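You operate a simulated robot arm through the tools that you are given. There is no shell and no other tool. Be economical: measure what you need, move in short steps, check, and stop when the job is done.

Carry out the task below with a simulated robot arm. There is one attempt and no reset: what you move stays moved.

TASK
Shut the dispenser's gate, then tip the yellow tub of pellets into it.
Fine: put the tub back and slide the lid shut.

Only the result counts: the job must be done as asked and must still hold three seconds after the hand-in. Knocking over, shifting, dropping, spilling or breaking anything else fails it. A push-on lid holds only when it is set on centred and level and pressed home; a screw cap is set on level and turned clockwise until tight.

THE ROBOT
A 7-joint arm with a two-finger parallel gripper, fixed in place. Base frame: the origin is at the foot of the arm, x ahead of it, y to its left, z up; the work surface is at about z = 880. Units: mm, degrees, N and s.
With the tool pointing down near the work surface it reaches from about 300 to 700 mm from the base axis. Its first joint turns from -66.0 to 66.0 degrees. Payload 1.57 kg.
The tool frame sits at the grasp point between the pads (the TCP): z along the fingers, y along the line on which they close. The tips reach 30 mm beyond it. Largest opening 110 mm; finger width 24, thickness 12; the body of the gripper, 48 by 112 mm, starts 78 mm behind the TCP.
Orientation is that of the tool frame in the base frame, as a unit quaternion [x, y, z, w]. With the fingers straight down and closing along the base's y, the tool's x points along the base's -x, its y along +y and its z along -z.

THE INTERFACE
- The arm moves only by the tool play_rows. Its argument "moves" is a list that holds one entry, the list of rows, each a list of 7 numbers: the opening, from 0 (shut) to 1 (fully open), then the shift along the base's x, y, z in units of 25 mm (1.0 is 25 mm), then the turn, a rotation vector about the base's x, y, z in units of 4 degrees (1.0 is 4 degrees). In form: [[[fingers, x, y, z, rx, ry, rz], ...]]. A call has 1 to 12 rows; each row shifts and turns the commanded pose from where the row before left it. A call with a number of a shift or a turn outside -1 to 1 is refused whole. A row lasts 0.2 s, in which the tool goes at most 50 mm and 8.6 degrees; a call with a longer step from one row to the next is refused whole, and so is a gripper value outside its range. Where a pose cannot be reached the arm comes as near as it can. A force on the tool above 40 N (or 10 N above the force at the start of the call, whichever is more), or a blocked arm, ends the call early, and 0.2 s more pass. The fingers move at their own pace (about 108 mm/s each) and stop on an object; they squeeze with about 32 N. The grip force told is the motor's: it shows also when the fingers shut on nothing. Time passes only in rows, and 0.2 s behind the last, so rows that do not move let the fingers close. The reply holds the time, the measured pose of the TCP, the force on the tool along the base axes, the opening and the grip force, in the units named above and with some noise.
- Cameras (640 x 400 px; columns grow to the right, rows downward): "scene" is fixed at [188.7, -393, 1418.8]; the picture's right is [0.77, -0.64, 0.00], its down [-0.28, -0.33, -0.90] and it looks along [0.58, 0.69, -0.43] (base axes); focal length 214 px, centre (320, 200). "wrist" rides on the gripper at [-36, 0, -80] in the tool frame; the picture's right is [0.00, -1.00, 0.00], its down [0.97, 0.00, -0.24] and it looks along [0.24, 0.00, 0.97] (tool axes); focal length 218 px, centre (320, 200).
- grab_frame(camera): a new picture of that camera. The clock stands still meanwhile.
- probe_pixels(camera, pixels): there is no depth. For up to 12 entries [column, row, z] of the newest picture of that camera ("zoom" is the newest enlarged one), the place [x, y] in the base frame at which the ray of that pixel passes the height z, good to about 2 mm, but the place of the scene camera against the robot may be out by one fixed shift of up to 25 mm in any direction. The clock stands still meanwhile.
- zoom(camera, box): a new picture of the part [left, top, right, bottom] of that camera's present view, enlarged. The clock stands still meanwhile.
- job_done(): hands the job in; it is judged then, once.

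Keep the steps short. Do not move on a guess: measure, check each grasp and each placing, and mend mistakes. In all there are 80 turns and 54 pictures (those below and enlarged ones count). Leave the gripper open and the arm clear of the work at the hand-in unless told otherwise, and finish with a single line.

The tools are called by a JSON object that holds its "method" and its "body". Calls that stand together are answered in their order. play_rows: Moves the arm, as the interface text tells. Its arguments: {"type":"object","properties":{"moves":{"type":"array","items":{"type":"array","items":{"type":"array","items":{"type":"number"}}}}},"required":["moves"]} The other tools are called the same way: grab_frame (camera) takes a picture; probe_pixels (camera, pixels) gives the place at which the rays of pixels pass given heights; zoom (camera, box) takes an enlarged picture of a part of a camera's view; job_done () hands the job in.

At the start:

```text
clock: 0.0
position: [279.7, -95.5, 1345.3]
orientation: [0.0, 1.0, 0.0, 0.0]
contact_force: [0.5, -0.1, -0.6]
width: 110.0
gripper_force: 0.1
```

scene: 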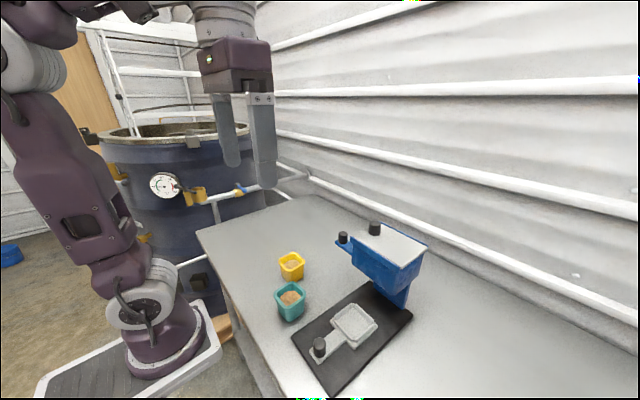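
wrist: 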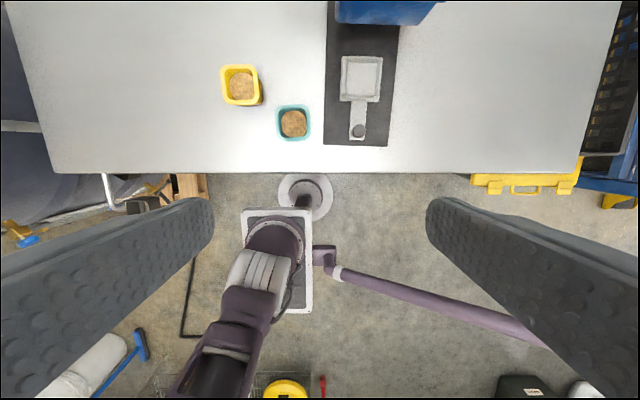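

I see a yellow tub, a teal tub and a blue dispenser with a white lid and black knobs. I'll enlarge the dispenser first.

{"method": "zoom", "body": {"camera": "scene", "box": [260, 200, 450, 395]}}

{"method": "zoom", "body": {"camera": "scene", "box": [325, 210, 435, 310]}}

```text
2.05 times, centred on (355, 298) of scene
```

zoom: 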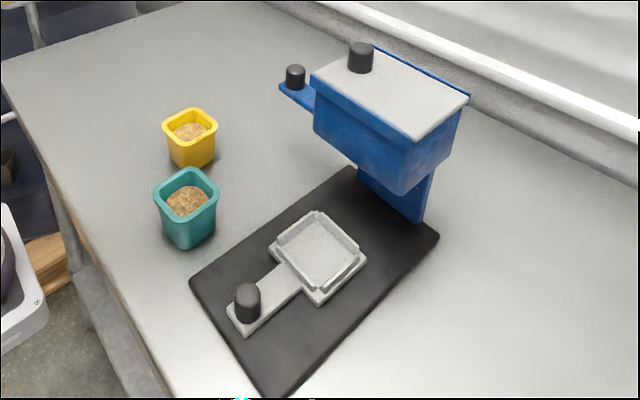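

```text
4.00 times, centred on (380, 260) of scene
```

zoom: 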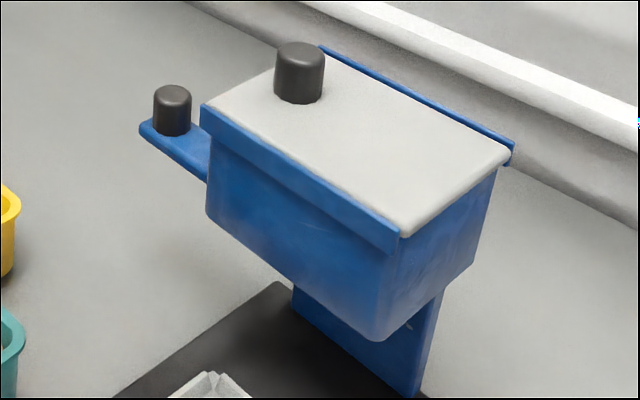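

The rails and lid seem to run along y, with the gate's knob on the left. I'll probe rough places from the wrist picture.

{"method": "grab_frame", "body": {"camera": "wrist"}}

{"method": "probe_pixels", "body": {"camera": "wrist", "pixels": [[240, 85, 940], [294, 122, 940], [385, 10, 1100], [358, 130, 900], [361, 78, 890], [325, 145, 885], [386, 146, 885]]}}

{"method": "probe_pixels", "body": {"camera": "scene", "pixels": [[291, 262, 940], [290, 298, 940], [375, 228, 1130], [343, 238, 1080], [319, 347, 910], [292, 337, 885], [330, 390, 885]]}}

```text
49 pictures are left
```

wrist: 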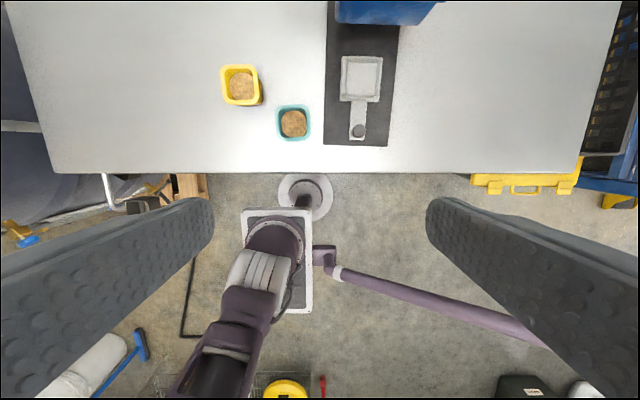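

```text
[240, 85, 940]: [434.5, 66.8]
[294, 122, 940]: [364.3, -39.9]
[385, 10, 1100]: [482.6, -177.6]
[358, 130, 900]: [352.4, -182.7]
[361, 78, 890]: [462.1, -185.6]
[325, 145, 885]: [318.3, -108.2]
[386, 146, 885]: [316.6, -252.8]
```

```text
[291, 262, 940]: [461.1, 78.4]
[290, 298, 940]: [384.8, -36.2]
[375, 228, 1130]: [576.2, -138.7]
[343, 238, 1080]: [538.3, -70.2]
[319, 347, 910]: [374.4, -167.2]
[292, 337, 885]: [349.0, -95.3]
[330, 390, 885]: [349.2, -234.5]
```

Scene readings sit about +25, +12 mm off from the wrist's. Next I move 200 mm ahead at this height to view the hopper from above.

{"method": "play_rows", "body": {"moves": [[[1, 1, 0, 0, 0, 0, 0], [1, 1, 0, 0, 0, 0, 0], [1, 1, 0, 0, 0, 0, 0], [1, 1, 0, 0, 0, 0, 0], [1, 1, 0, 0, 0, 0, 0], [1, 1, 0, 0, 0, 0, 0], [1, 1, -0.5, 0, 0, 0, 0], [1, 0.5, -0.5, 0, 0, 0, 0], [1, 0, 0, 0, 0, 0, 0]]]}}

{"method": "grab_frame", "body": {"camera": "wrist"}}

```text
clock: 2.0
position: [443.4, -109.3, 1319.9]
orientation: [0.0, 1.0, -0.001, 0.002]
contact_force: [-0.9, -0.3, 0.2]
width: 110.0
gripper_force: 0.1
out of reach, approached as far as the arm can: row 4, 5, 6, 7, 8
```

```text
48 pictures are left
```

wrist: 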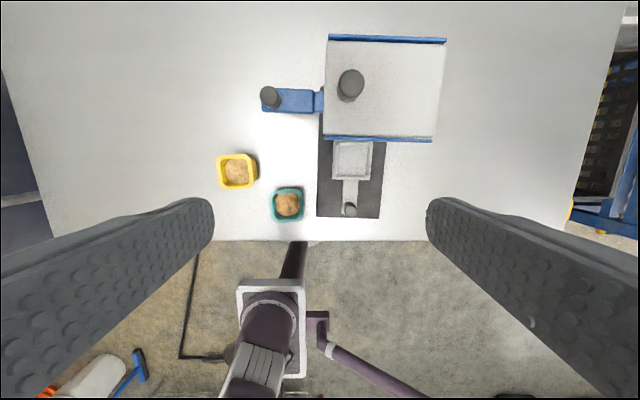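

Good view from above. I'll enlarge the hopper here.

{"method": "zoom", "body": {"camera": "wrist", "box": [240, 20, 464, 160]}}

{"method": "probe_pixels", "body": {"camera": "wrist", "pixels": [[328, 40, 1100], [445, 42, 1100], [324, 136, 1100], [432, 140, 1100], [349, 80, 1100], [269, 96, 1050], [236, 170, 940], [287, 204, 940]]}}

```text
2.86 times, centred on (352, 90) of wrist
```

zoom: 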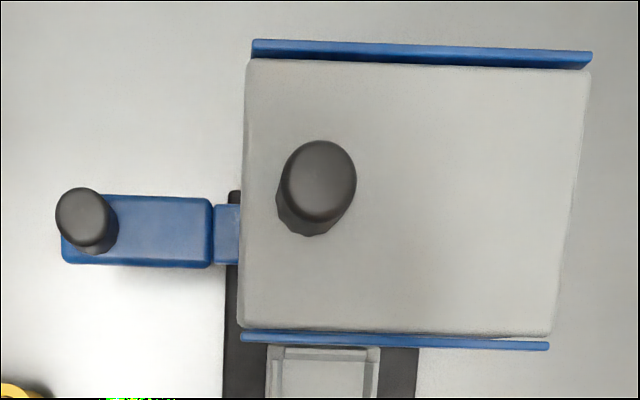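

```text
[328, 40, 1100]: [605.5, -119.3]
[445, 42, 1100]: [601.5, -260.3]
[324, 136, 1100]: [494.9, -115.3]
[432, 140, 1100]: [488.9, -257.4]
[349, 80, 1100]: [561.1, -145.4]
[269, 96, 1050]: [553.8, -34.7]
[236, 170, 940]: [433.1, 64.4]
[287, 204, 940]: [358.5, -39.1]
```

The lid covers the hopper, and the gate slide with its knob sticks out at +y. I'll look from the left side, tilted 48 degrees toward -y, to get heights and the gate's state.

{"method": "play_rows", "body": {"moves": [[[1, 0, 1, -0.5, -1, 0, 0], [1, 0, 1, -0.5, -1, 0, 0], [1, 0, 1, -0.5, -1, 0, 0], [1, 0, 1, -0.5, -1, 0, 0], [1, 0, 1, -0.5, -1, 0, 0], [1, 0, 1, -0.5, -1, 0, 0], [1, 0, 1, -0.5, -1, 0, 0], [1, 0, 1, -0.5, -1, 0, 0], [1, 0, 1, -0.5, -1, 0, 0], [1, 0, 1, -0.5, -1, 0, 0], [1, 0, 1, -0.5, -1, 0, 0], [1, 0, 0, -0.5, -1, 0, 0]]]}}

{"method": "grab_frame", "body": {"camera": "wrist"}}

```text
clock: 4.6
position: [443.1, 166.3, 1170.0]
orientation: [0.001, 0.913, -0.407, 0.0]
contact_force: [0.2, 0.2, 0.7]
width: 110.0
gripper_force: 0.0
```

```text
46 pictures are left
```

wrist: 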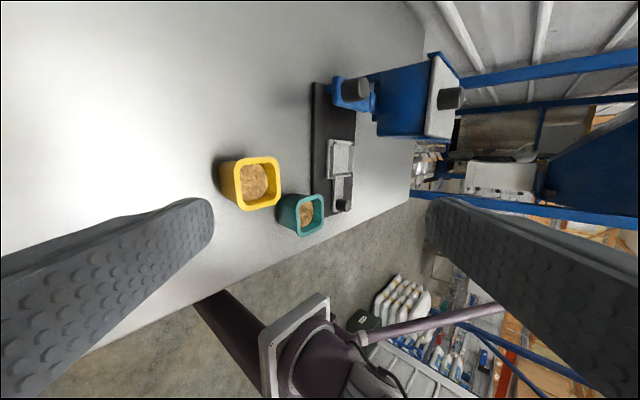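

{"method": "zoom", "body": {"camera": "wrist", "box": [290, 30, 482, 150]}}

{"method": "probe_pixels", "body": {"camera": "wrist", "pixels": [[450, 98, 1060], [450, 98, 1100], [450, 98, 1140], [358, 88, 1020], [358, 88, 1060], [358, 88, 1100], [437, 57, 1060], [437, 57, 1100], [437, 57, 1140]]}}

```text
3.33 times, centred on (386, 90) of wrist
```

zoom: 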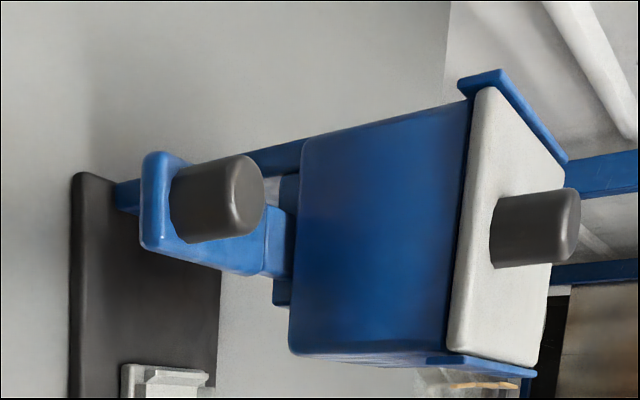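

```text
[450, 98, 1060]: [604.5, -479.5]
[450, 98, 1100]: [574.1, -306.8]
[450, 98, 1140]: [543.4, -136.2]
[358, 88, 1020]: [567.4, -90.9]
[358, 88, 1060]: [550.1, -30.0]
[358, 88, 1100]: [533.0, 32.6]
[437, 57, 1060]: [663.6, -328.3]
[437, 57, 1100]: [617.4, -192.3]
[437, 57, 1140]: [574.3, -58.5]
```

Triangulating, the gate knob is at about (552, -34, 1057) and the lid knob top at about (550, -140, 1140). I'll untilt the tool and move over toward the gate knob at a safe height.

{"method": "play_rows", "body": {"moves": [[[1, 0.4, -0.6, 0.3, 1, 0, 0], [1, 0.4, -0.6, 0.3, 1, 0, 0], [1, 0.4, -0.6, 0.3, 1, 0, 0], [1, 0.4, -0.6, 0.3, 1, 0, 0], [1, 0.4, -0.6, 0.3, 1, 0, 0], [1, 0.4, -0.6, 0.3, 1, 0, 0], [1, 0.4, -0.6, 0.3, 1, 0, 0], [1, 0.4, -0.6, 0.3, 1, 0, 0], [1, 0.4, -0.6, 0.3, 1, 0, 0], [1, 0.4, -0.6, 0, 1, 0, 0], [1, 0.2, -0.4, 0, 1, 0, 0], [1, 0, 0, 0, 1, 0, 0]]]}}

{"method": "play_rows", "body": {"moves": [[[1, 0, 0, 0, 0, 0, 1], [1, 0, 0, 0, 0, 0, 1], [1, 0, 0, 0, 0, 0, 1], [1, 0, 0, 0, 0, 0, 1], [1, 0, 0, 0, 0, 0, 1], [1, 0, 0, 0, 0, 0, 1], [1, 0, 0, 0, 0, 0, 1], [1, 0, 0, 0, 0, 0, 1], [1, 0, 0, 0, 0, 0, 1], [1, 0, 0, 0, 0, 0, 1], [1, 0, 0, 0, 0, 0, 1], [1, 0, 0, 0, 0, 0, 1]]]}}

{"method": "play_rows", "body": {"moves": [[[1, 0, 0, 0, 0, 0, 1], [1, 0, 0, 0, 0, 0, 1], [1, 0, 0, 0, 0, 0, 1], [1, 0, 0, 0, 0, 0, 1], [1, 0, 0, 0, 0, 0, 1], [1, 0, 0, 0, 0, 0, 1], [1, 0, 0, 0, 0, 0, 1], [1, 0, 0, 0, 0, 0, 1], [1, 0, 0, 0, 0, 0, 1], [1, 0, 0, 0, 0, 0, 1], [1, 0, 0, 0, 0, 0, 0.5], [1, 0, 0, 0, 0, 0, 0]]]}}

{"method": "grab_frame", "body": {"camera": "wrist"}}

```text
clock: 7.2
position: [548.7, 4.8, 1237.6]
orientation: [0.0, 1.0, 0.001, 0.0]
contact_force: [-0.1, 0.3, -1.3]
width: 110.0
gripper_force: 0.1
```

```text
clock: 9.8
position: [548.9, 2.9, 1238.3]
orientation: [-0.407, 0.913, 0.0, 0.0]
contact_force: [0.6, 0.0, -0.3]
width: 109.9
gripper_force: 0.0
```

```text
clock: 12.4
position: [549.1, 4.9, 1239.2]
orientation: [0.707, -0.707, 0.0, 0.0]
contact_force: [0.3, -0.7, -0.2]
width: 110.0
gripper_force: 0.0
```

```text
44 pictures are left
```

wrist: 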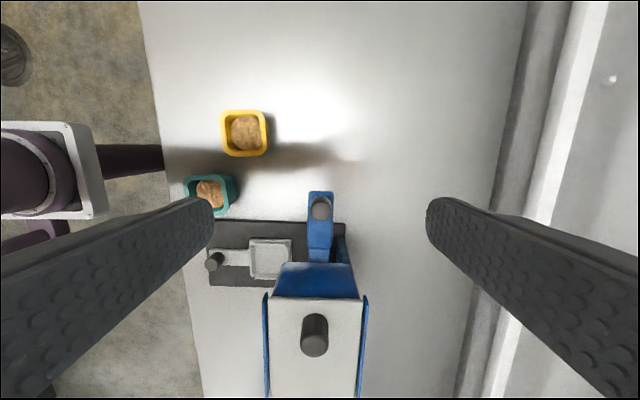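

{"method": "zoom", "body": {"camera": "wrist", "box": [240, 180, 400, 400]}}

{"method": "probe_pixels", "body": {"camera": "wrist", "pixels": [[322, 203, 1065], [322, 192, 1040], [316, 325, 1145], [262, 297, 1115], [367, 297, 1115]]}}

```text
1.82 times, centred on (320, 290) of wrist
```

zoom: 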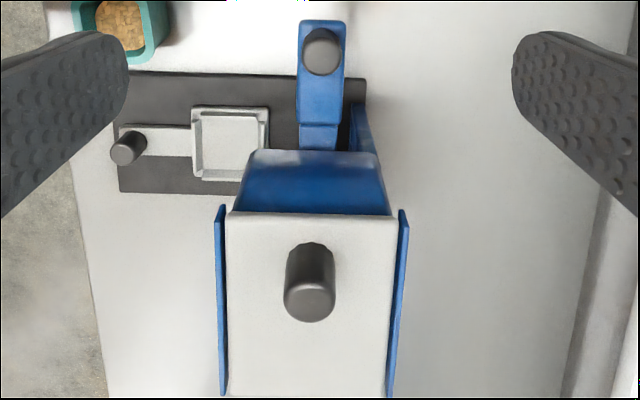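

```text
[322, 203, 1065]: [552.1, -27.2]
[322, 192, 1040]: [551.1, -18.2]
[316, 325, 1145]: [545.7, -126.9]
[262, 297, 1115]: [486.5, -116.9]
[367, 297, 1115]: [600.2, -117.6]
```

I read the gate knob's centre at about (551, -33). I descend there with the fingers straddling it along x, to tip height about 1055.

{"method": "play_rows", "body": {"moves": [[[1, 0.08, -0.76, 0, 0, 0, 0], [1, 0, -0.76, 0, 0, 0, 0], [1, 0, 0, -1, 0, 0, 0], [1, 0, 0, -1, 0, 0, 0], [1, 0, 0, -1, 0, 0, 0], [1, 0, 0, -1, 0, 0, 0], [1, 0, 0, -1, 0, 0, 0], [1, 0, 0, -1, 0, 0, 0], [1, 0, 0, 0, 0, 0, 0]]]}}

{"method": "grab_frame", "body": {"camera": "wrist"}}

{"method": "zoom", "body": {"camera": "scene", "box": [280, 160, 440, 300]}}

```text
clock: 14.4
position: [551.5, -33.9, 1086.4]
orientation: [0.708, -0.707, 0.0, -0.001]
contact_force: [-0.6, 0.6, 0.8]
width: 109.9
gripper_force: 0.1
```

```text
42 pictures are left
```

wrist: 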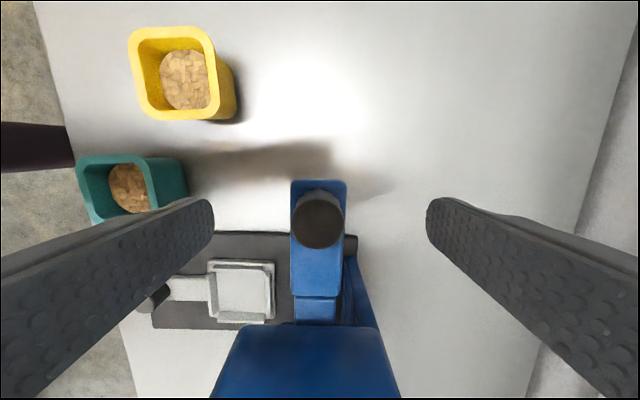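

```text
2.86 times, centred on (360, 230) of scene
```

zoom: 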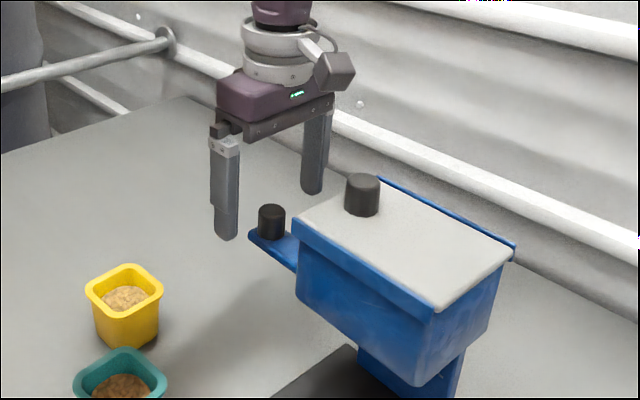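

I check the knob's top at (318, 217) from this closer view for height.

{"method": "probe_pixels", "body": {"camera": "wrist", "pixels": [[318, 219, 1040], [318, 219, 1055], [318, 219, 1070], [291, 180, 1030], [347, 180, 1030], [291, 292, 1030]]}}

```text
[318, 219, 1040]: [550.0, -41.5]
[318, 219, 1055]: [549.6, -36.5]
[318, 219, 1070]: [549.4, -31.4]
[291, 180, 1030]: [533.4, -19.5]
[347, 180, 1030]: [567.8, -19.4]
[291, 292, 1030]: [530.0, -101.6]
```

Knob top is about z 1055 at y -36. I lower 15 mm and close on it.

{"method": "play_rows", "body": {"moves": [[[1, -0.05, -0.1, -0.6, 0, 0, 0], [0, 0, 0, 0, 0, 0, 0], [0, 0, 0, 0, 0, 0, 0], [0, 0, 0, 0, 0, 0, 0], [0, 0, 0, 0, 0, 0, 0]]]}}

{"method": "grab_frame", "body": {"camera": "wrist"}}

```text
clock: 15.6
position: [550.9, -38.2, 1072.9]
orientation: [-0.707, 0.707, 0.0, 0.0]
contact_force: [0.2, -1.0, 0.9]
width: 27.0
gripper_force: 31.8
```

```text
40 pictures are left
```

wrist: 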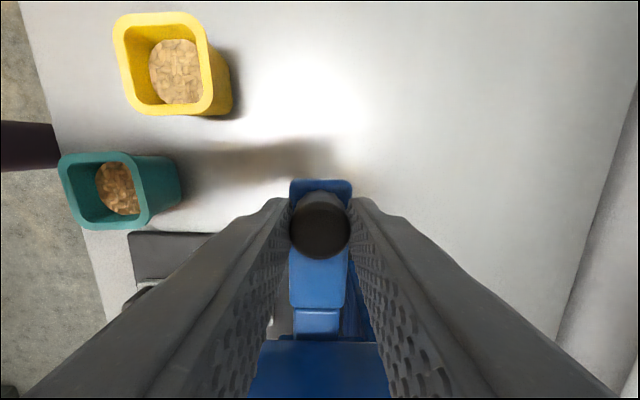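

The knob is gripped at 27 mm. I push slowly toward -y in small steps.

{"method": "play_rows", "body": {"moves": [[[0, 0, -0.2, 0, 0, 0, 0], [0, 0, -0.2, 0, 0, 0, 0], [0, 0, -0.2, 0, 0, 0, 0], [0, 0, 0, 0, 0, 0, 0]]]}}

{"method": "grab_frame", "body": {"camera": "wrist"}}

```text
clock: 16.6
position: [550.0, -51.3, 1074.4]
orientation: [-0.707, 0.707, 0.0, 0.0]
contact_force: [-2.0, 0.0, 5.2]
width: 27.1
gripper_force: 32.1
```

```text
39 pictures are left
```

wrist: 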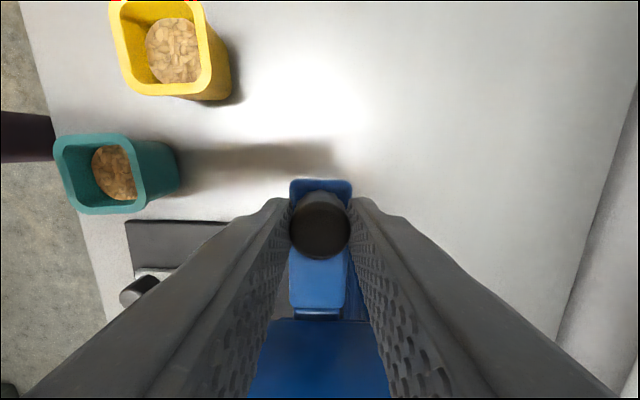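

The slide went in 13–15 mm freely. I continue.

{"method": "play_rows", "body": {"moves": [[[0, 0, -0.2, 0, 0, 0, 0], [0, 0, -0.2, 0, 0, 0, 0], [0, 0, -0.2, 0, 0, 0, 0], [0, 0, -0.2, 0, 0, 0, 0], [0, 0, 0, 0, 0, 0, 0]]]}}

{"method": "grab_frame", "body": {"camera": "wrist"}}

```text
clock: 17.8
position: [550.2, -69.0, 1073.2]
orientation: [0.708, -0.706, 0.0, -0.001]
contact_force: [6.5, 17.5, 1.7]
width: 27.1
gripper_force: 31.9
```

```text
38 pictures are left
```

wrist: 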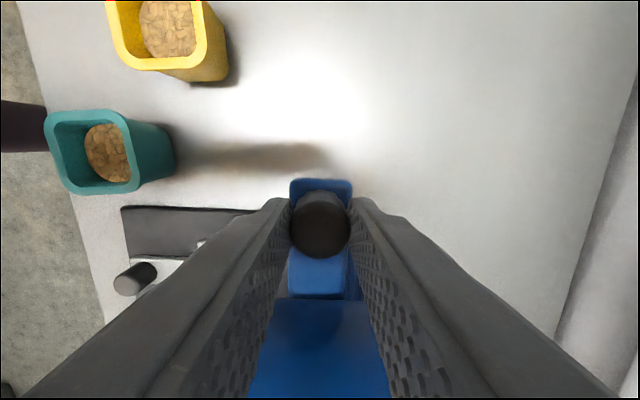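

A reaction of 17 N along y suggests the stop. I press a little more to see whether it moves.

{"method": "play_rows", "body": {"moves": [[[0, 0, -0.1, 0, 0, 0, 0], [0, 0, -0.1, 0, 0, 0, 0], [0, 0, 0, 0, 0, 0, 0]]]}}

```text
clock: 18.6
position: [549.6, -79.2, 1072.7]
orientation: [-0.706, 0.708, -0.001, -0.002]
contact_force: [-1.1, -0.2, -0.9]
width: 27.2
gripper_force: 31.8
```

It moved on to y -79 with no force. I check whether the knob came along.

{"method": "grab_frame", "body": {"camera": "wrist"}}

```text
37 pictures are left
```

wrist: 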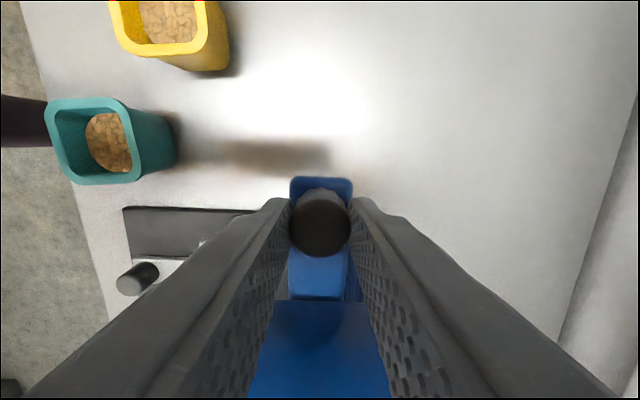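

The tubs shifted in view, but the dark base and hopper did not, so the whole dispenser may have slid with the gripper. I measure its base corner.

{"method": "probe_pixels", "body": {"camera": "wrist", "pixels": [[123, 208, 890], [135, 257, 890], [140, 268, 910], [90, 98, 940], [290, 300, 1070]]}}

{"method": "zoom", "body": {"camera": "scene", "box": [260, 200, 450, 395]}}

```text
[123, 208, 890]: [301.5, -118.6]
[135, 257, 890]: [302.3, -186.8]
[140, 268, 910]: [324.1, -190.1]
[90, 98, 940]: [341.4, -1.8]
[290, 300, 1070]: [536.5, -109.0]
```

```text
2.05 times, centred on (355, 298) of scene
```

zoom: 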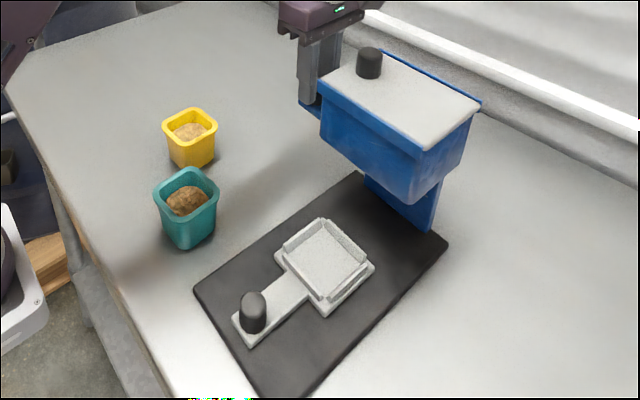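

The dispenser itself slid a little. I compare the old and new pixel positions from identical enlargements to get the shift and turn.

{"method": "probe_pixels", "body": {"camera": "zoom", "pixels": [[190, 283, 890], [194, 290, 890], [439, 237, 890], [448, 244, 890], [356, 167, 890], [361, 171, 890], [248, 290, 935], [253, 298, 935], [362, 48, 1140], [370, 53, 1140], [468, 97, 1115], [481, 102, 1115]]}}

```text
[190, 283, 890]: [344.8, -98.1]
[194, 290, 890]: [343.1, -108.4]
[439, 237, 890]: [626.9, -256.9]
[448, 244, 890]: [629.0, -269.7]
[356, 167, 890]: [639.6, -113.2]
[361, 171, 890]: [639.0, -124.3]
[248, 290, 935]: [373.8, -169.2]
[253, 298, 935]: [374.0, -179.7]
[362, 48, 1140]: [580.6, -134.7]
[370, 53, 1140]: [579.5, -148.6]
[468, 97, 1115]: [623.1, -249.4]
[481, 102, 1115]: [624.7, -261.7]
```

The dispenser slid about 11 mm toward -y and barely turned. I'll release, rise and look at the lid. I'll push the dispenser back afterwards.

{"method": "play_rows", "body": {"moves": [[[1, 0, 0, 0, 0, 0, 0], [1, 0, 0, 0, 0, 0, 0], [1, 0, 0, 0, 0, 0, 0], [1, 0, 0, 1, 0, 0, 0], [1, 0, 0, 1, 0, 0, 0], [1, 0, 0, 1, 0, 0, 0], [1, 0, 0, 1, 0, 0, 0], [1, 0, 0, 1, 0, 0, 0], [1, 0, 0, 1, 0, 0, 0], [1, 0, 0, 0, 0, 0, 0]]]}}

{"method": "grab_frame", "body": {"camera": "wrist"}}

```text
clock: 20.8
position: [549.1, -76.9, 1223.9]
orientation: [0.707, -0.707, 0.0, 0.0]
contact_force: [0.2, 0.0, 0.7]
width: 110.0
gripper_force: 0.0
```

```text
35 pictures are left
```

wrist: 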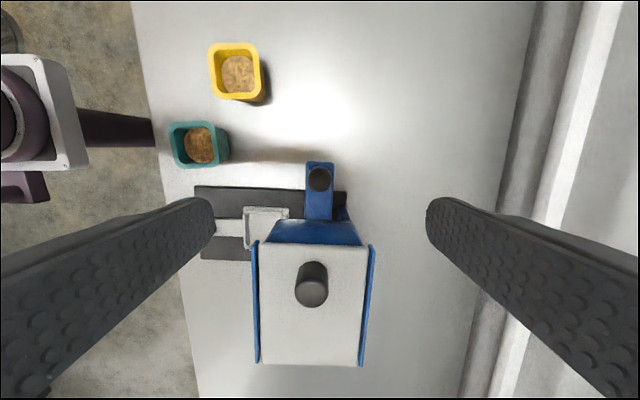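

{"method": "zoom", "body": {"camera": "wrist", "box": [230, 150, 400, 380]}}

{"method": "probe_pixels", "body": {"camera": "wrist", "pixels": [[312, 290, 1140], [320, 180, 1055], [254, 242, 1115], [374, 246, 1115], [252, 363, 1115], [362, 367, 1115]]}}

```text
1.74 times, centred on (315, 265) of wrist
```

zoom: 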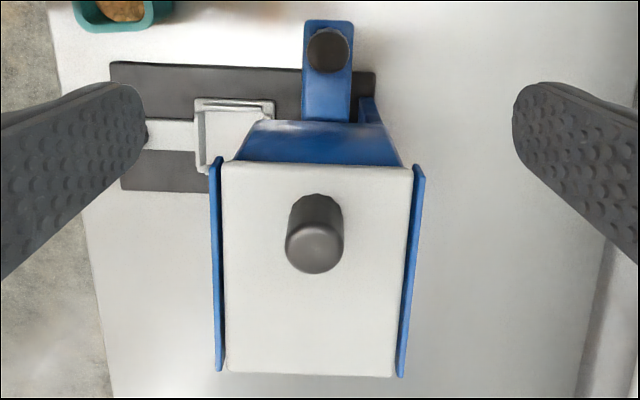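

```text
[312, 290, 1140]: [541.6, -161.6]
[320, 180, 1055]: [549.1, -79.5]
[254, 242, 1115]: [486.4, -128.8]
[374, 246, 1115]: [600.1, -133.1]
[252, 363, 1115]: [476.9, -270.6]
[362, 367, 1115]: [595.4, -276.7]
```

Lid knob now reads about (542, -161), top near z 1140. I move over it with a pause above.

{"method": "play_rows", "body": {"moves": [[[1, -0.1, -0.85, 0, 0, 0, 0], [1, -0.1, -0.85, 0, 0, 0, 0], [1, -0.1, -0.85, 0, 0, 0, 0], [1, 0, -0.8, 0, 0, 0, 0], [1, 0, 0, -0.8, 0, 0, 0], [1, 0, 0, -0.8, 0, 0, 0], [1, 0, 0, 0, 0, 0, 0]]]}}

{"method": "grab_frame", "body": {"camera": "wrist"}}

{"method": "zoom", "body": {"camera": "scene", "box": [280, 160, 440, 300]}}

```text
clock: 22.4
position: [542.8, -159.3, 1183.4]
orientation: [-0.707, 0.707, 0.0, 0.0]
contact_force: [0.3, -0.2, 0.7]
width: 109.9
gripper_force: 0.0
```

```text
33 pictures are left
```

wrist: 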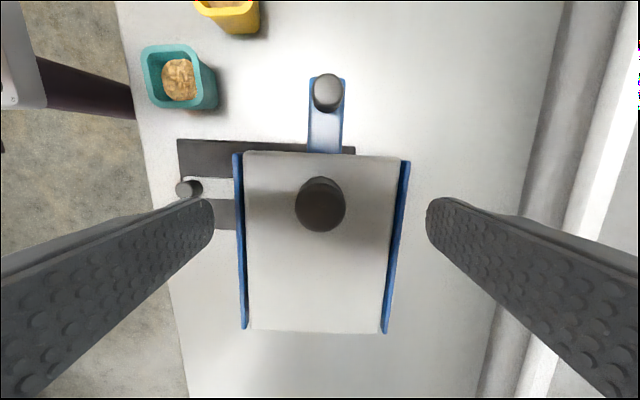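

```text
2.86 times, centred on (360, 230) of scene
```

zoom: 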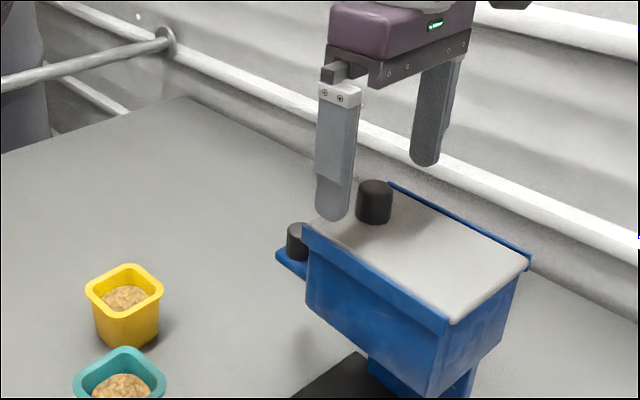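

Centred in x. I probe the knob's top (320, 203) and the rail tops.

{"method": "probe_pixels", "body": {"camera": "wrist", "pixels": [[320, 201, 1130], [320, 201, 1140], [320, 201, 1150], [236, 155, 1115], [408, 160, 1115]]}}

```text
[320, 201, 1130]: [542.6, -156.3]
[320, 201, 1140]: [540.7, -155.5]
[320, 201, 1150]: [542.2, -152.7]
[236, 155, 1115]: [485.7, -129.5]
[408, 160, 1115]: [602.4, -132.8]
```

Knob top is about z 1150 at y -153. I lower to TCP 1158 (tips at 1128, above the rails) and close.

{"method": "play_rows", "body": {"moves": [[[1, -0.04, 0.25, -0.5, 0, 0, 0], [1, 0, 0, -0.5, 0, 0, 0], [0, 0, 0, 0, 0, 0, 0], [0, 0, 0, 0, 0, 0, 0], [0, 0, 0, 0, 0, 0, 0], [0, 0, 0, 0, 0, 0, 0]]]}}

{"method": "grab_frame", "body": {"camera": "wrist"}}

```text
clock: 23.8
position: [542.1, -153.5, 1157.3]
orientation: [-0.707, 0.707, 0.0, 0.0]
contact_force: [7.4, 0.2, -0.9]
width: 26.9
gripper_force: 31.7
```

```text
31 pictures are left
```

wrist: 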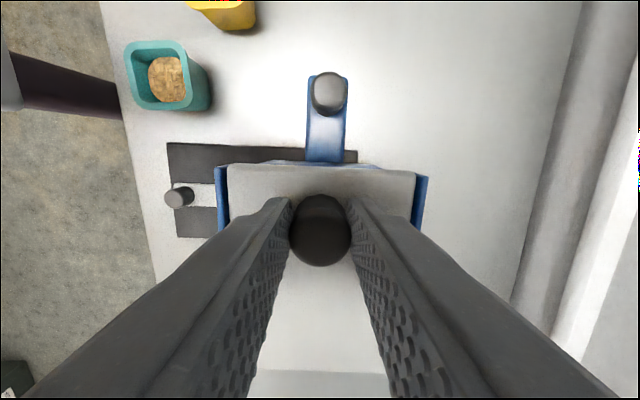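

The lid knob is gripped at 27 mm. I try a few mm toward +y, which would also move the dispenser back if the lid is stopped that way.

{"method": "play_rows", "body": {"moves": [[[0, 0.04, 0.1, 0, 0, 0, 0], [0, 0, 0.1, 0, 0, 0, 0], [0, 0, 0.1, 0, 0, 0, 0], [0, 0, 0, 0, 0, 0, 0]]]}}

{"method": "grab_frame", "body": {"camera": "wrist"}}

```text
clock: 24.8
position: [543.1, -146.4, 1159.3]
orientation: [-0.707, 0.707, -0.001, 0.0]
contact_force: [3.0, -7.4, 0.4]
width: 27.2
gripper_force: 31.9
```

```text
30 pictures are left
```

wrist: 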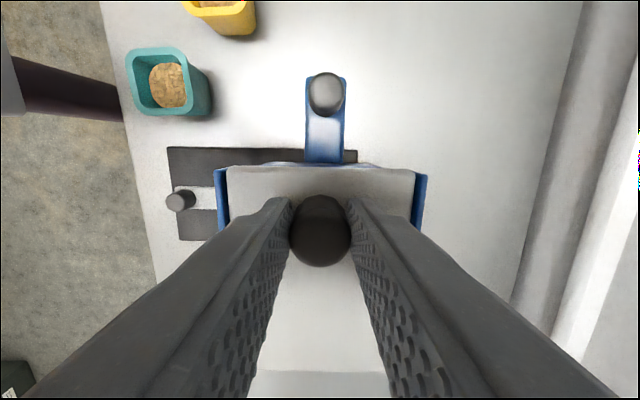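

The hopper seems to follow the lid toward +y. I compare with the scene view.

{"method": "zoom", "body": {"camera": "scene", "box": [260, 200, 450, 395]}}

```text
2.05 times, centred on (355, 298) of scene
```

zoom: 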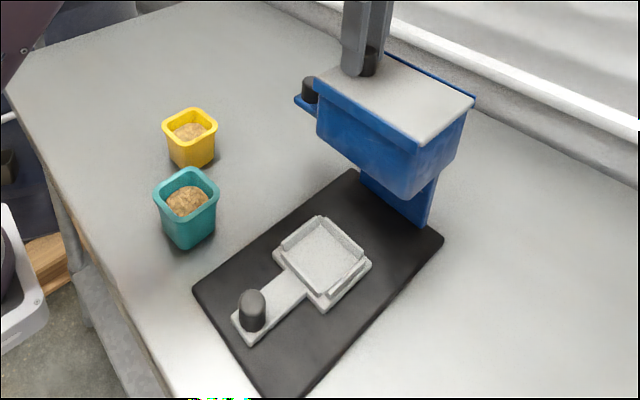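

Rear corner returned from 448 to 444 (started at 439), so the lid is stopped toward +y and opens toward -y. I push another 6 mm +y gently to restore the dispenser.

{"method": "play_rows", "body": {"moves": [[[0, 0, 0.1, 0, 0, 0, 0], [0, 0, 0.1, 0, 0, 0, 0], [0, 0, 0.05, 0, 0, 0, 0], [0, 0, 0, 0, 0, 0, 0]]]}}

{"method": "zoom", "body": {"camera": "scene", "box": [260, 200, 450, 395]}}

```text
clock: 25.8
position: [542.4, -139.6, 1157.5]
orientation: [0.707, -0.707, 0.0, 0.001]
contact_force: [1.6, -3.8, -0.8]
width: 26.9
gripper_force: 32.2
```

```text
2.05 times, centred on (355, 298) of scene
```

zoom: 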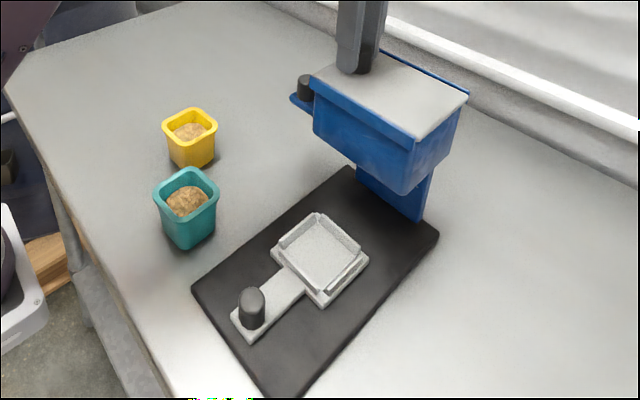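

Rear is back in place and the front is still about 6 mm off, which I'll see to at the end. Now I slide the lid toward -y slowly.

{"method": "play_rows", "body": {"moves": [[[0, 0, -0.2, 0, 0, 0, 0], [0, 0, -0.2, 0, 0, 0, 0], [0, 0, -0.2, 0, 0, 0, 0], [0, 0, -0.2, 0, 0, 0, 0], [0, 0, 0, 0, 0, 0, 0]]]}}

{"method": "zoom", "body": {"camera": "scene", "box": [260, 200, 450, 395]}}

```text
clock: 27.0
position: [542.2, -159.3, 1157.9]
orientation: [-0.707, 0.707, 0.0, 0.0]
contact_force: [2.3, 0.2, 0.1]
width: 27.2
gripper_force: 32.0
```

```text
2.05 times, centred on (355, 298) of scene
```

zoom: 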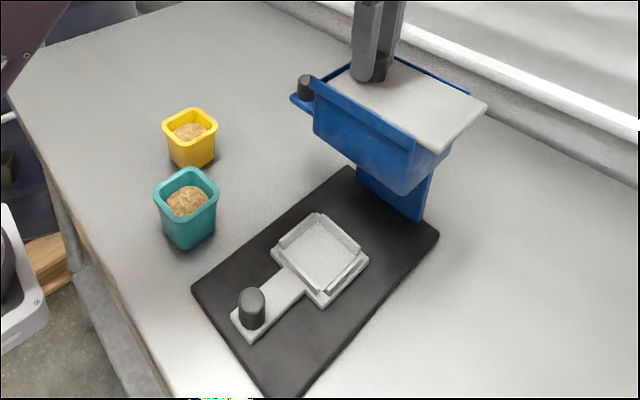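

The lid slides freely and the dispenser stays. I go another 50 mm.

{"method": "play_rows", "body": {"moves": [[[0, 0, -0.25, 0, 0, 0, 0], [0, 0, -0.25, 0, 0, 0, 0], [0, 0, -0.25, 0, 0, 0, 0], [0, 0, -0.25, 0, 0, 0, 0], [0, 0, -0.25, 0, 0, 0, 0], [0, 0, -0.25, 0, 0, 0, 0], [0, 0, -0.25, 0, 0, 0, 0], [0, 0, -0.25, 0, 0, 0, 0], [0, 0, 0, 0, 0, 0, 0]]]}}

{"method": "zoom", "body": {"camera": "scene", "box": [260, 200, 450, 395]}}

{"method": "grab_frame", "body": {"camera": "wrist"}}

```text
clock: 29.0
position: [542.7, -210.0, 1158.7]
orientation: [0.707, -0.707, 0.0, -0.001]
contact_force: [6.8, -0.7, -0.5]
width: 27.2
gripper_force: 32.4
```

```text
2.05 times, centred on (355, 298) of scene
```

zoom: 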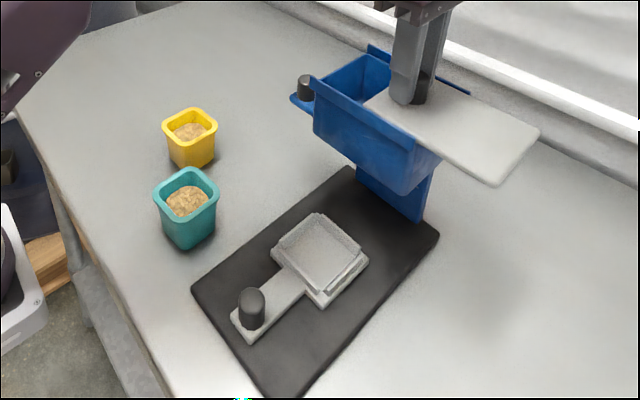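

```text
25 pictures are left
```

wrist: 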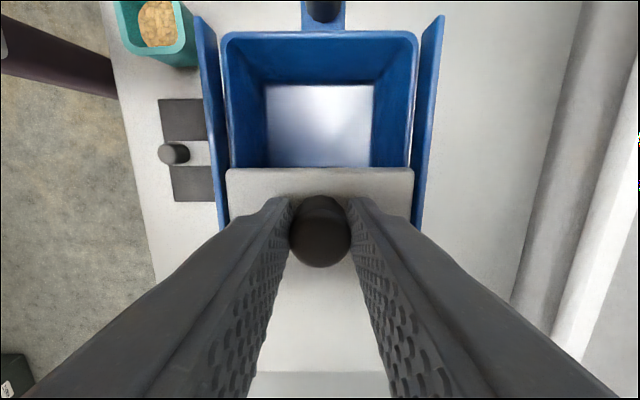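

The hopper is open. I look closely at its floor at (320, 125) to confirm the gate is shut.

{"method": "zoom", "body": {"camera": "wrist", "box": [200, 0, 440, 180]}}

{"method": "probe_pixels", "body": {"camera": "wrist", "pixels": [[222, 33, 1112], [417, 33, 1112], [228, 170, 1117], [412, 170, 1117], [324, 8, 1055], [410, 170, 1117], [265, 85, 1040], [375, 85, 1040]]}}

```text
2.22 times, centred on (320, 90) of wrist
```

zoom: 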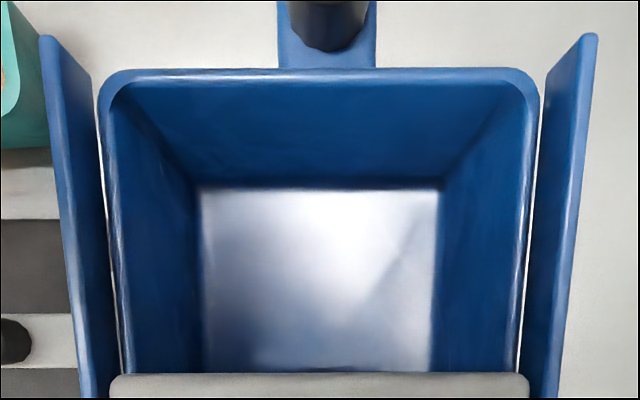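

```text
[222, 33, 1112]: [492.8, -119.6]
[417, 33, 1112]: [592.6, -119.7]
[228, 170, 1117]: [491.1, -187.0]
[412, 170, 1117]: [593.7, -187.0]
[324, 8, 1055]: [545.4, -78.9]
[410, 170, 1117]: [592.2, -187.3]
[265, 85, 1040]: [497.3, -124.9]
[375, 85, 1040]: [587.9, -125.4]
```

Floor is a shiny plate where the black base would otherwise show, so the gate looks shut. I slide the lid 30 mm further to see the far edge, then test whether the rails hold the lid down by lifting 2 mm.

{"method": "play_rows", "body": {"moves": [[[0, 0, -0.25, 0, 0, 0, 0], [0, 0, -0.25, 0, 0, 0, 0], [0, 0, -0.25, 0, 0, 0, 0], [0, 0, -0.25, 0, 0, 0, 0], [0, 0, -0.2, 0, 0, 0, 0], [0, 0, 0, 0, 0, 0, 0]]]}}

{"method": "play_rows", "body": {"moves": [[[0, 0, 0, 0.05, 0, 0, 0], [0, 0, 0, 0.05, 0, 0, 0], [0, 0, 0, 0, 0, 0, 0]]]}}

{"method": "grab_frame", "body": {"camera": "wrist"}}

```text
clock: 30.4
position: [543.2, -238.8, 1158.2]
orientation: [-0.707, 0.707, 0.0, 0.0]
contact_force: [6.5, -0.1, 5.7]
width: 27.2
gripper_force: 32.4
```

```text
clock: 31.2
position: [542.7, -238.4, 1160.6]
orientation: [-0.707, 0.708, 0.001, -0.001]
contact_force: [0.0, -0.1, 0.3]
width: 27.2
gripper_force: 31.7
```

```text
23 pictures are left
```

wrist: 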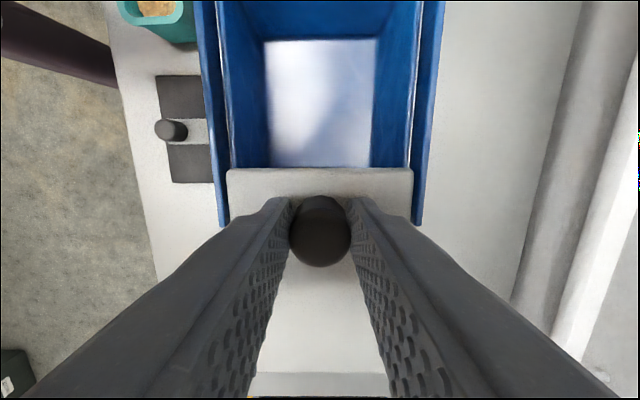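

Lifting 2.4 mm met no resistance. I lift 3 mm more to see whether the rails catch it.

{"method": "play_rows", "body": {"moves": [[[0, 0, 0, 0.06, 0, 0, 0], [0, 0, 0, 0.06, 0, 0, 0], [0, 0, 0, 0, 0, 0, 0]]]}}

{"method": "zoom", "body": {"camera": "scene", "box": [330, 200, 440, 300]}}

```text
clock: 32.0
position: [543.1, -238.6, 1163.6]
orientation: [-0.707, 0.707, 0.0, -0.001]
contact_force: [-1.3, 0.4, -15.5]
width: 27.0
gripper_force: 32.2
```

```text
4.00 times, centred on (385, 250) of scene
```

zoom: 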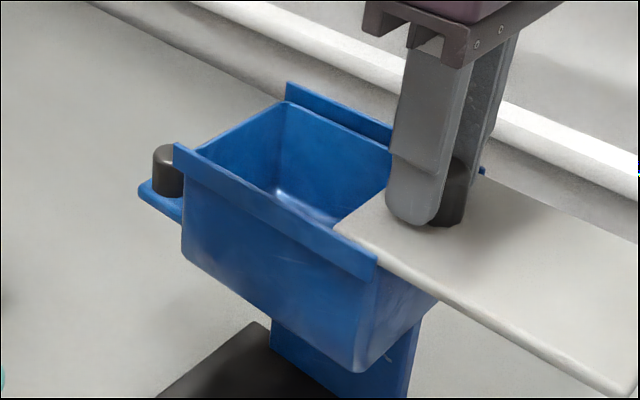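

It resisted with 15 N, so the rails hold the lid. I lower back, release and rise, then look at the floor and tubs.

{"method": "play_rows", "body": {"moves": [[[0, 0, 0, -0.1, 0, 0, 0], [0, 0, 0, -0.12, 0, 0, 0], [1, 0, 0, 0, 0, 0, 0], [1, 0, 0, 0, 0, 0, 0], [1, 0, 0, 0, 0, 0, 0], [1, 0, 0, 1, 0, 0, 0], [1, 0, 1, 1, 0, 0, 0], [1, 0, 1, 1, 0, 0, 0], [1, 0, 1, 0, 0, 0, 0], [1, 0, 1, 0, 0, 0, 0], [1, 0, 0, 0, 0, 0, 0]]]}}

{"method": "grab_frame", "body": {"camera": "wrist"}}

```text
clock: 34.4
position: [543.4, -136.7, 1232.7]
orientation: [-0.707, 0.707, 0.0, 0.0]
contact_force: [0.9, 0.4, -0.1]
width: 110.1
gripper_force: 0.1
```

```text
21 pictures are left
```

wrist: 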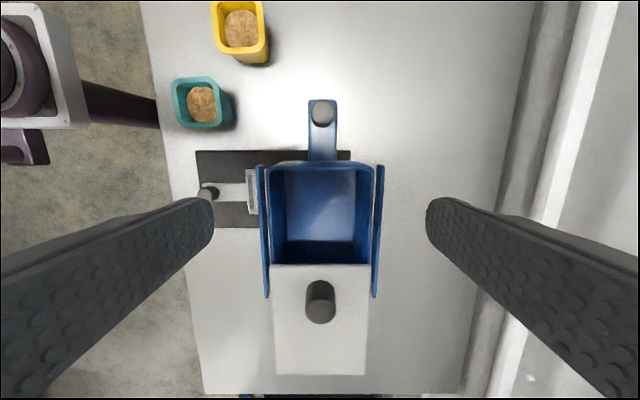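

{"method": "zoom", "body": {"camera": "wrist", "box": [250, 90, 394, 280]}}

{"method": "probe_pixels", "body": {"camera": "wrist", "pixels": [[238, 28, 940], [201, 102, 940], [271, 165, 1112], [372, 165, 1112], [272, 265, 1117], [368, 265, 1117], [322, 110, 1055]]}}

```text
2.11 times, centred on (322, 185) of wrist
```

zoom: 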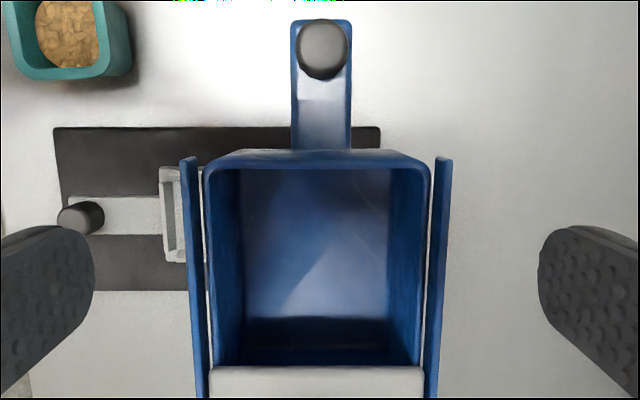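

```text
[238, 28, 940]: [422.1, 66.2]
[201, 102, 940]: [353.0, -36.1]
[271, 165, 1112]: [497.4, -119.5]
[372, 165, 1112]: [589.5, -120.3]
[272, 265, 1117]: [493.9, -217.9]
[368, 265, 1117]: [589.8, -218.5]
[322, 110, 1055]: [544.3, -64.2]
```

Gate is shut: the floor is closed all round and its knob now sits near y -66. Next I turn the tool back 90 degrees while moving over the yellow tub at about (430, 66).

{"method": "play_rows", "body": {"moves": [[[1, -0.3, 0.34, 0, 0, 0, -1], [1, -0.3, 0.34, 0, 0, 0, -1], [1, -0.3, 0.34, 0, 0, 0, -1], [1, -0.3, 0.34, 0, 0, 0, -1], [1, -0.3, 0.34, 0, 0, 0, -1], [1, -0.3, 0.34, 0, 0, 0, -1], [1, -0.3, 0.34, 0, 0, 0, -1], [1, -0.3, 0.34, 0, 0, 0, -1], [1, -0.3, 0.34, 0, 0, 0, -1], [1, -0.3, 0.34, 0, 0, 0, -1], [1, -0.3, 0.34, 0, 0, 0, -1], [1, -0.3, 0.34, 0, 0, 0, -1]]]}}

{"method": "play_rows", "body": {"moves": [[[1, -0.3, 0.34, -0.2, 0, 0, -1], [1, -0.3, 0.34, -0.2, 0, 0, -1], [1, -0.3, 0.34, -0.2, 0, 0, -1], [1, -0.3, 0.34, -0.2, 0, 0, -1], [1, -0.3, 0.34, -0.2, 0, 0, -1], [1, -0.3, 0.34, -0.2, 0, 0, -1], [1, -0.3, 0.34, -0.2, 0, 0, -1], [1, -0.3, 0.34, -0.2, 0, 0, -1], [1, -0.3, 0.34, -0.2, 0, 0, -1], [1, -0.2, 0.34, -0.2, 0, 0, -1], [1, 0, 0.3, 0, 0, 0, -0.5], [1, 0, 0, 0, 0, 0, 0]]]}}

{"method": "grab_frame", "body": {"camera": "wrist"}}

```text
clock: 37.0
position: [452.6, -37.0, 1233.2]
orientation: [-0.358, 0.934, 0.001, 0.001]
contact_force: [0.6, 0.0, -0.6]
width: 109.9
gripper_force: 0.1
```

```text
clock: 39.6
position: [379.5, 55.6, 1182.4]
orientation: [0.0, 1.0, 0.0, -0.001]
contact_force: [-0.4, 0.3, -0.1]
width: 109.9
gripper_force: 0.1
```

```text
19 pictures are left
```

wrist: 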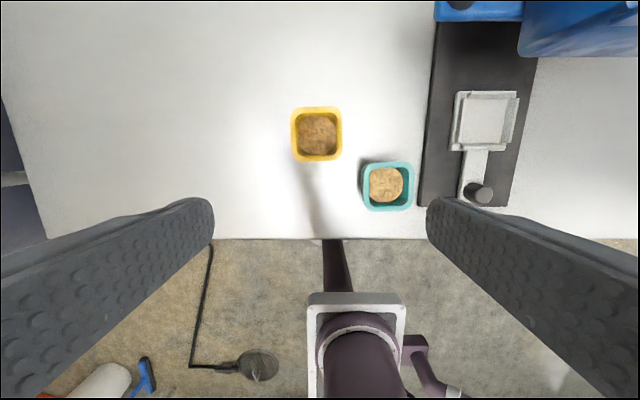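

{"method": "probe_pixels", "body": {"camera": "wrist", "pixels": [[291, 108, 940], [342, 108, 940], [291, 160, 940], [342, 160, 940], [317, 134, 920], [317, 134, 940], [317, 134, 960], [362, 165, 940], [413, 210, 940]]}}

{"method": "zoom", "body": {"camera": "wrist", "box": [270, 90, 430, 220]}}

```text
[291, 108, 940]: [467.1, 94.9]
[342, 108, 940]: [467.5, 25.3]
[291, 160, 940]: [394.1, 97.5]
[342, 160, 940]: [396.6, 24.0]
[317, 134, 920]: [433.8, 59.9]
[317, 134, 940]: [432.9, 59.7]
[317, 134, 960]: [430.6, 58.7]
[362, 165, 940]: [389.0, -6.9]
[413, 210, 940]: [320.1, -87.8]
```

```text
3.08 times, centred on (350, 155) of wrist
```

zoom: 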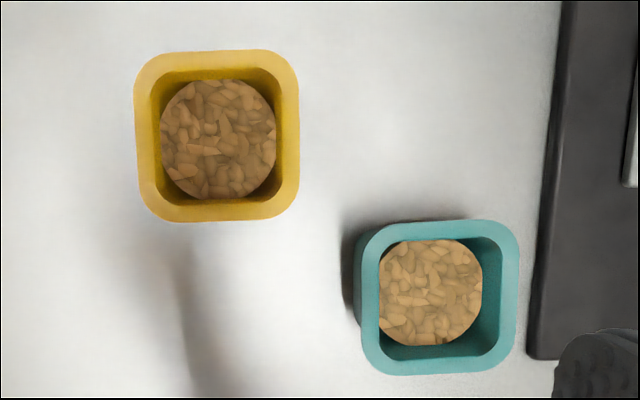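

Yellow tub: rim centre about (430, 59), rim about 68 mm wide, top near z 957. To pour it I want a side grasp, so I pitch the tool 60 degrees to point +x and down, well above the tub.

{"method": "play_rows", "body": {"moves": [[[1, 0, 0, 0, 0, -1, 0], [1, 0, 0, 0, 0, -1, 0], [1, 0, 0, 0, 0, -1, 0], [1, 0, 0, 0, 0, -1, 0], [1, 0, 0, 0, 0, -1, 0], [1, 0, 0, 0, 0, -1, 0], [1, 0, 0, 0, 0, -1, 0], [1, 0, 0, 0, 0, -1, 0], [1, 0, 0, 0, 0, -1, 0], [1, 0, 0, 0, 0, -1, 0], [1, 0, 0, 0, 0, -1, 0], [1, 0, 0, 0, 0, 0, 0]]]}}

{"method": "play_rows", "body": {"moves": [[[0.85, 0.5, 0, 0, 0, -1, 0], [0.85, 0.5, 0, 0, 0, -1, 0], [0.85, 0.5, 0, 0, 0, -1, 0], [0.85, 0.5, 0.14, 0, 0, -1, 0], [0.85, 0, 0, -1, 0, 0, 0], [0.85, 0, 0, -1, 0, 0, 0], [0.85, 0, 0, -1, 0, 0, 0], [0.85, 0, 0, 0, 0, 0, 0]]]}}

{"method": "grab_frame", "body": {"camera": "wrist"}}

```text
clock: 42.2
position: [378.6, 54.9, 1184.4]
orientation: [0.0, 0.927, 0.0, 0.375]
contact_force: [-0.3, 0.5, -0.5]
width: 110.0
gripper_force: 0.1
```

```text
clock: 44.0
position: [429.8, 58.3, 1158.1]
orientation: [0.0, 0.866, -0.001, 0.5]
contact_force: [0.0, -0.3, -0.3]
width: 93.4
gripper_force: 0.1
out of reach, approached as far as the arm can: row 6, 7
```

```text
17 pictures are left
```

wrist: 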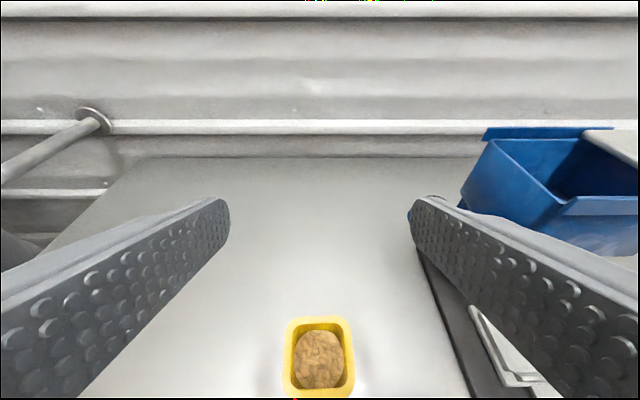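

At this pitch it can't go lower. I bring the pitch back to about 40 degrees and try descending.

{"method": "play_rows", "body": {"moves": [[[0.85, 0, 0, 0, 0, 1, 0], [0.85, 0, 0, 0, 0, 1, 0], [0.85, 0, 0, 0, 0, 1, 0], [0.85, 0, 0, 0, 0, 1, 0], [0.85, 0, 0, -1, 0, 0.5, 0], [0.85, 0, 0, -1, 0, 0.5, 0], [0.85, 0, 0, -1, 0, 0, 0], [0.85, 0, 0, -1, 0, 0, 0], [0.85, 0, 0, 0, 0, 0, 0]]]}}

```text
clock: 46.0
position: [426.6, 55.3, 1099.3]
orientation: [-0.001, 0.937, 0.004, 0.348]
contact_force: [-0.1, -0.5, -0.3]
width: 93.5
gripper_force: 0.0
out of reach, approached as far as the arm can: row 7, 8
```

Low side grasps are out of reach, so I'll take the tub from above with the fingers closing along x and pour by tilting about base x from the gate's side. Before touching the tub I test that tilt in free air: first unpitch, then yaw -90.

{"method": "play_rows", "body": {"moves": [[[1, 0.1, -0.2, 0.5, 0, 1, 0], [1, 0.1, -0.2, 0.5, 0, 1, 0], [1, 0.1, -0.2, 0.5, 0, 1, 0], [1, 0.1, -0.2, 0.5, 0, 1, 0], [1, 0.1, -0.2, 0.5, 0, 1, 0], [1, 0.1, -0.2, 0.5, 0, 1, 0], [1, 0.1, -0.2, 0.5, 0, 1, 0], [1, 0.1, -0.2, 0.5, 0, 1, 0], [1, 0.1, -0.2, 0.5, 0, 1, 0], [1, 0.1, -0.2, 0, 0, 1, 0], [1, 0, 0, 0, 0, 0.18, 0], [1, 0, 0, 0, 0, 0, 0]]]}}

{"method": "play_rows", "body": {"moves": [[[1, 0.2, 0, 0, 0, 0, -1], [1, 0.2, 0, 0, 0, 0, -1], [1, 0.2, 0, 0, 0, 0, -1], [1, 0.2, 0, 0, 0, 0, -1], [1, 0, 0, 0, 0, 0, -1], [1, 0, 0, 0, 0, 0, -1], [1, 0, 0, 0, 0, 0, -1], [1, 0, 0, 0, 0, 0, -1], [1, 0, 0, 0, 0, 0, -1], [1, 0, 0, 0, 0, 0, -1], [1, 0, 0, 0, 0, 0, -1], [1, 0, 0, 0, 0, 0, -1]]]}}

{"method": "play_rows", "body": {"moves": [[[1, 0, 0, 0, 0, 0, -1], [1, 0, 0, 0, 0, 0, -1], [1, 0, 0, 0, 0, 0, -1], [1, 0, 0, 0, 0, 0, -1], [1, 0, 0, 0, 0, 0, -1], [1, 0, 0, 0, 0, 0, -1], [1, 0, 0, 0, 0, 0, -1], [1, 0, 0, 0, 0, 0, -1], [1, 0, 0, 0, 0, 0, -1], [1, 0, 0, 0, 0, 0, -1], [1, 0, 0, 0, 0, 0, -0.5], [1, 0, 0, 0, 0, 0, 0]]]}}

```text
clock: 48.6
position: [453.0, 5.7, 1210.5]
orientation: [0.0, 1.0, 0.0, -0.006]
contact_force: [0.2, 0.6, 0.4]
width: 110.0
gripper_force: 0.2
```

```text
clock: 51.2
position: [471.9, 6.4, 1211.0]
orientation: [0.408, 0.913, 0.003, -0.005]
contact_force: [-0.9, 0.1, 0.0]
width: 110.1
gripper_force: 0.1
```

```text
clock: 53.8
position: [472.2, 5.5, 1211.3]
orientation: [0.707, 0.708, 0.005, -0.004]
contact_force: [0.8, 0.5, 0.1]
width: 110.0
gripper_force: 0.0
```

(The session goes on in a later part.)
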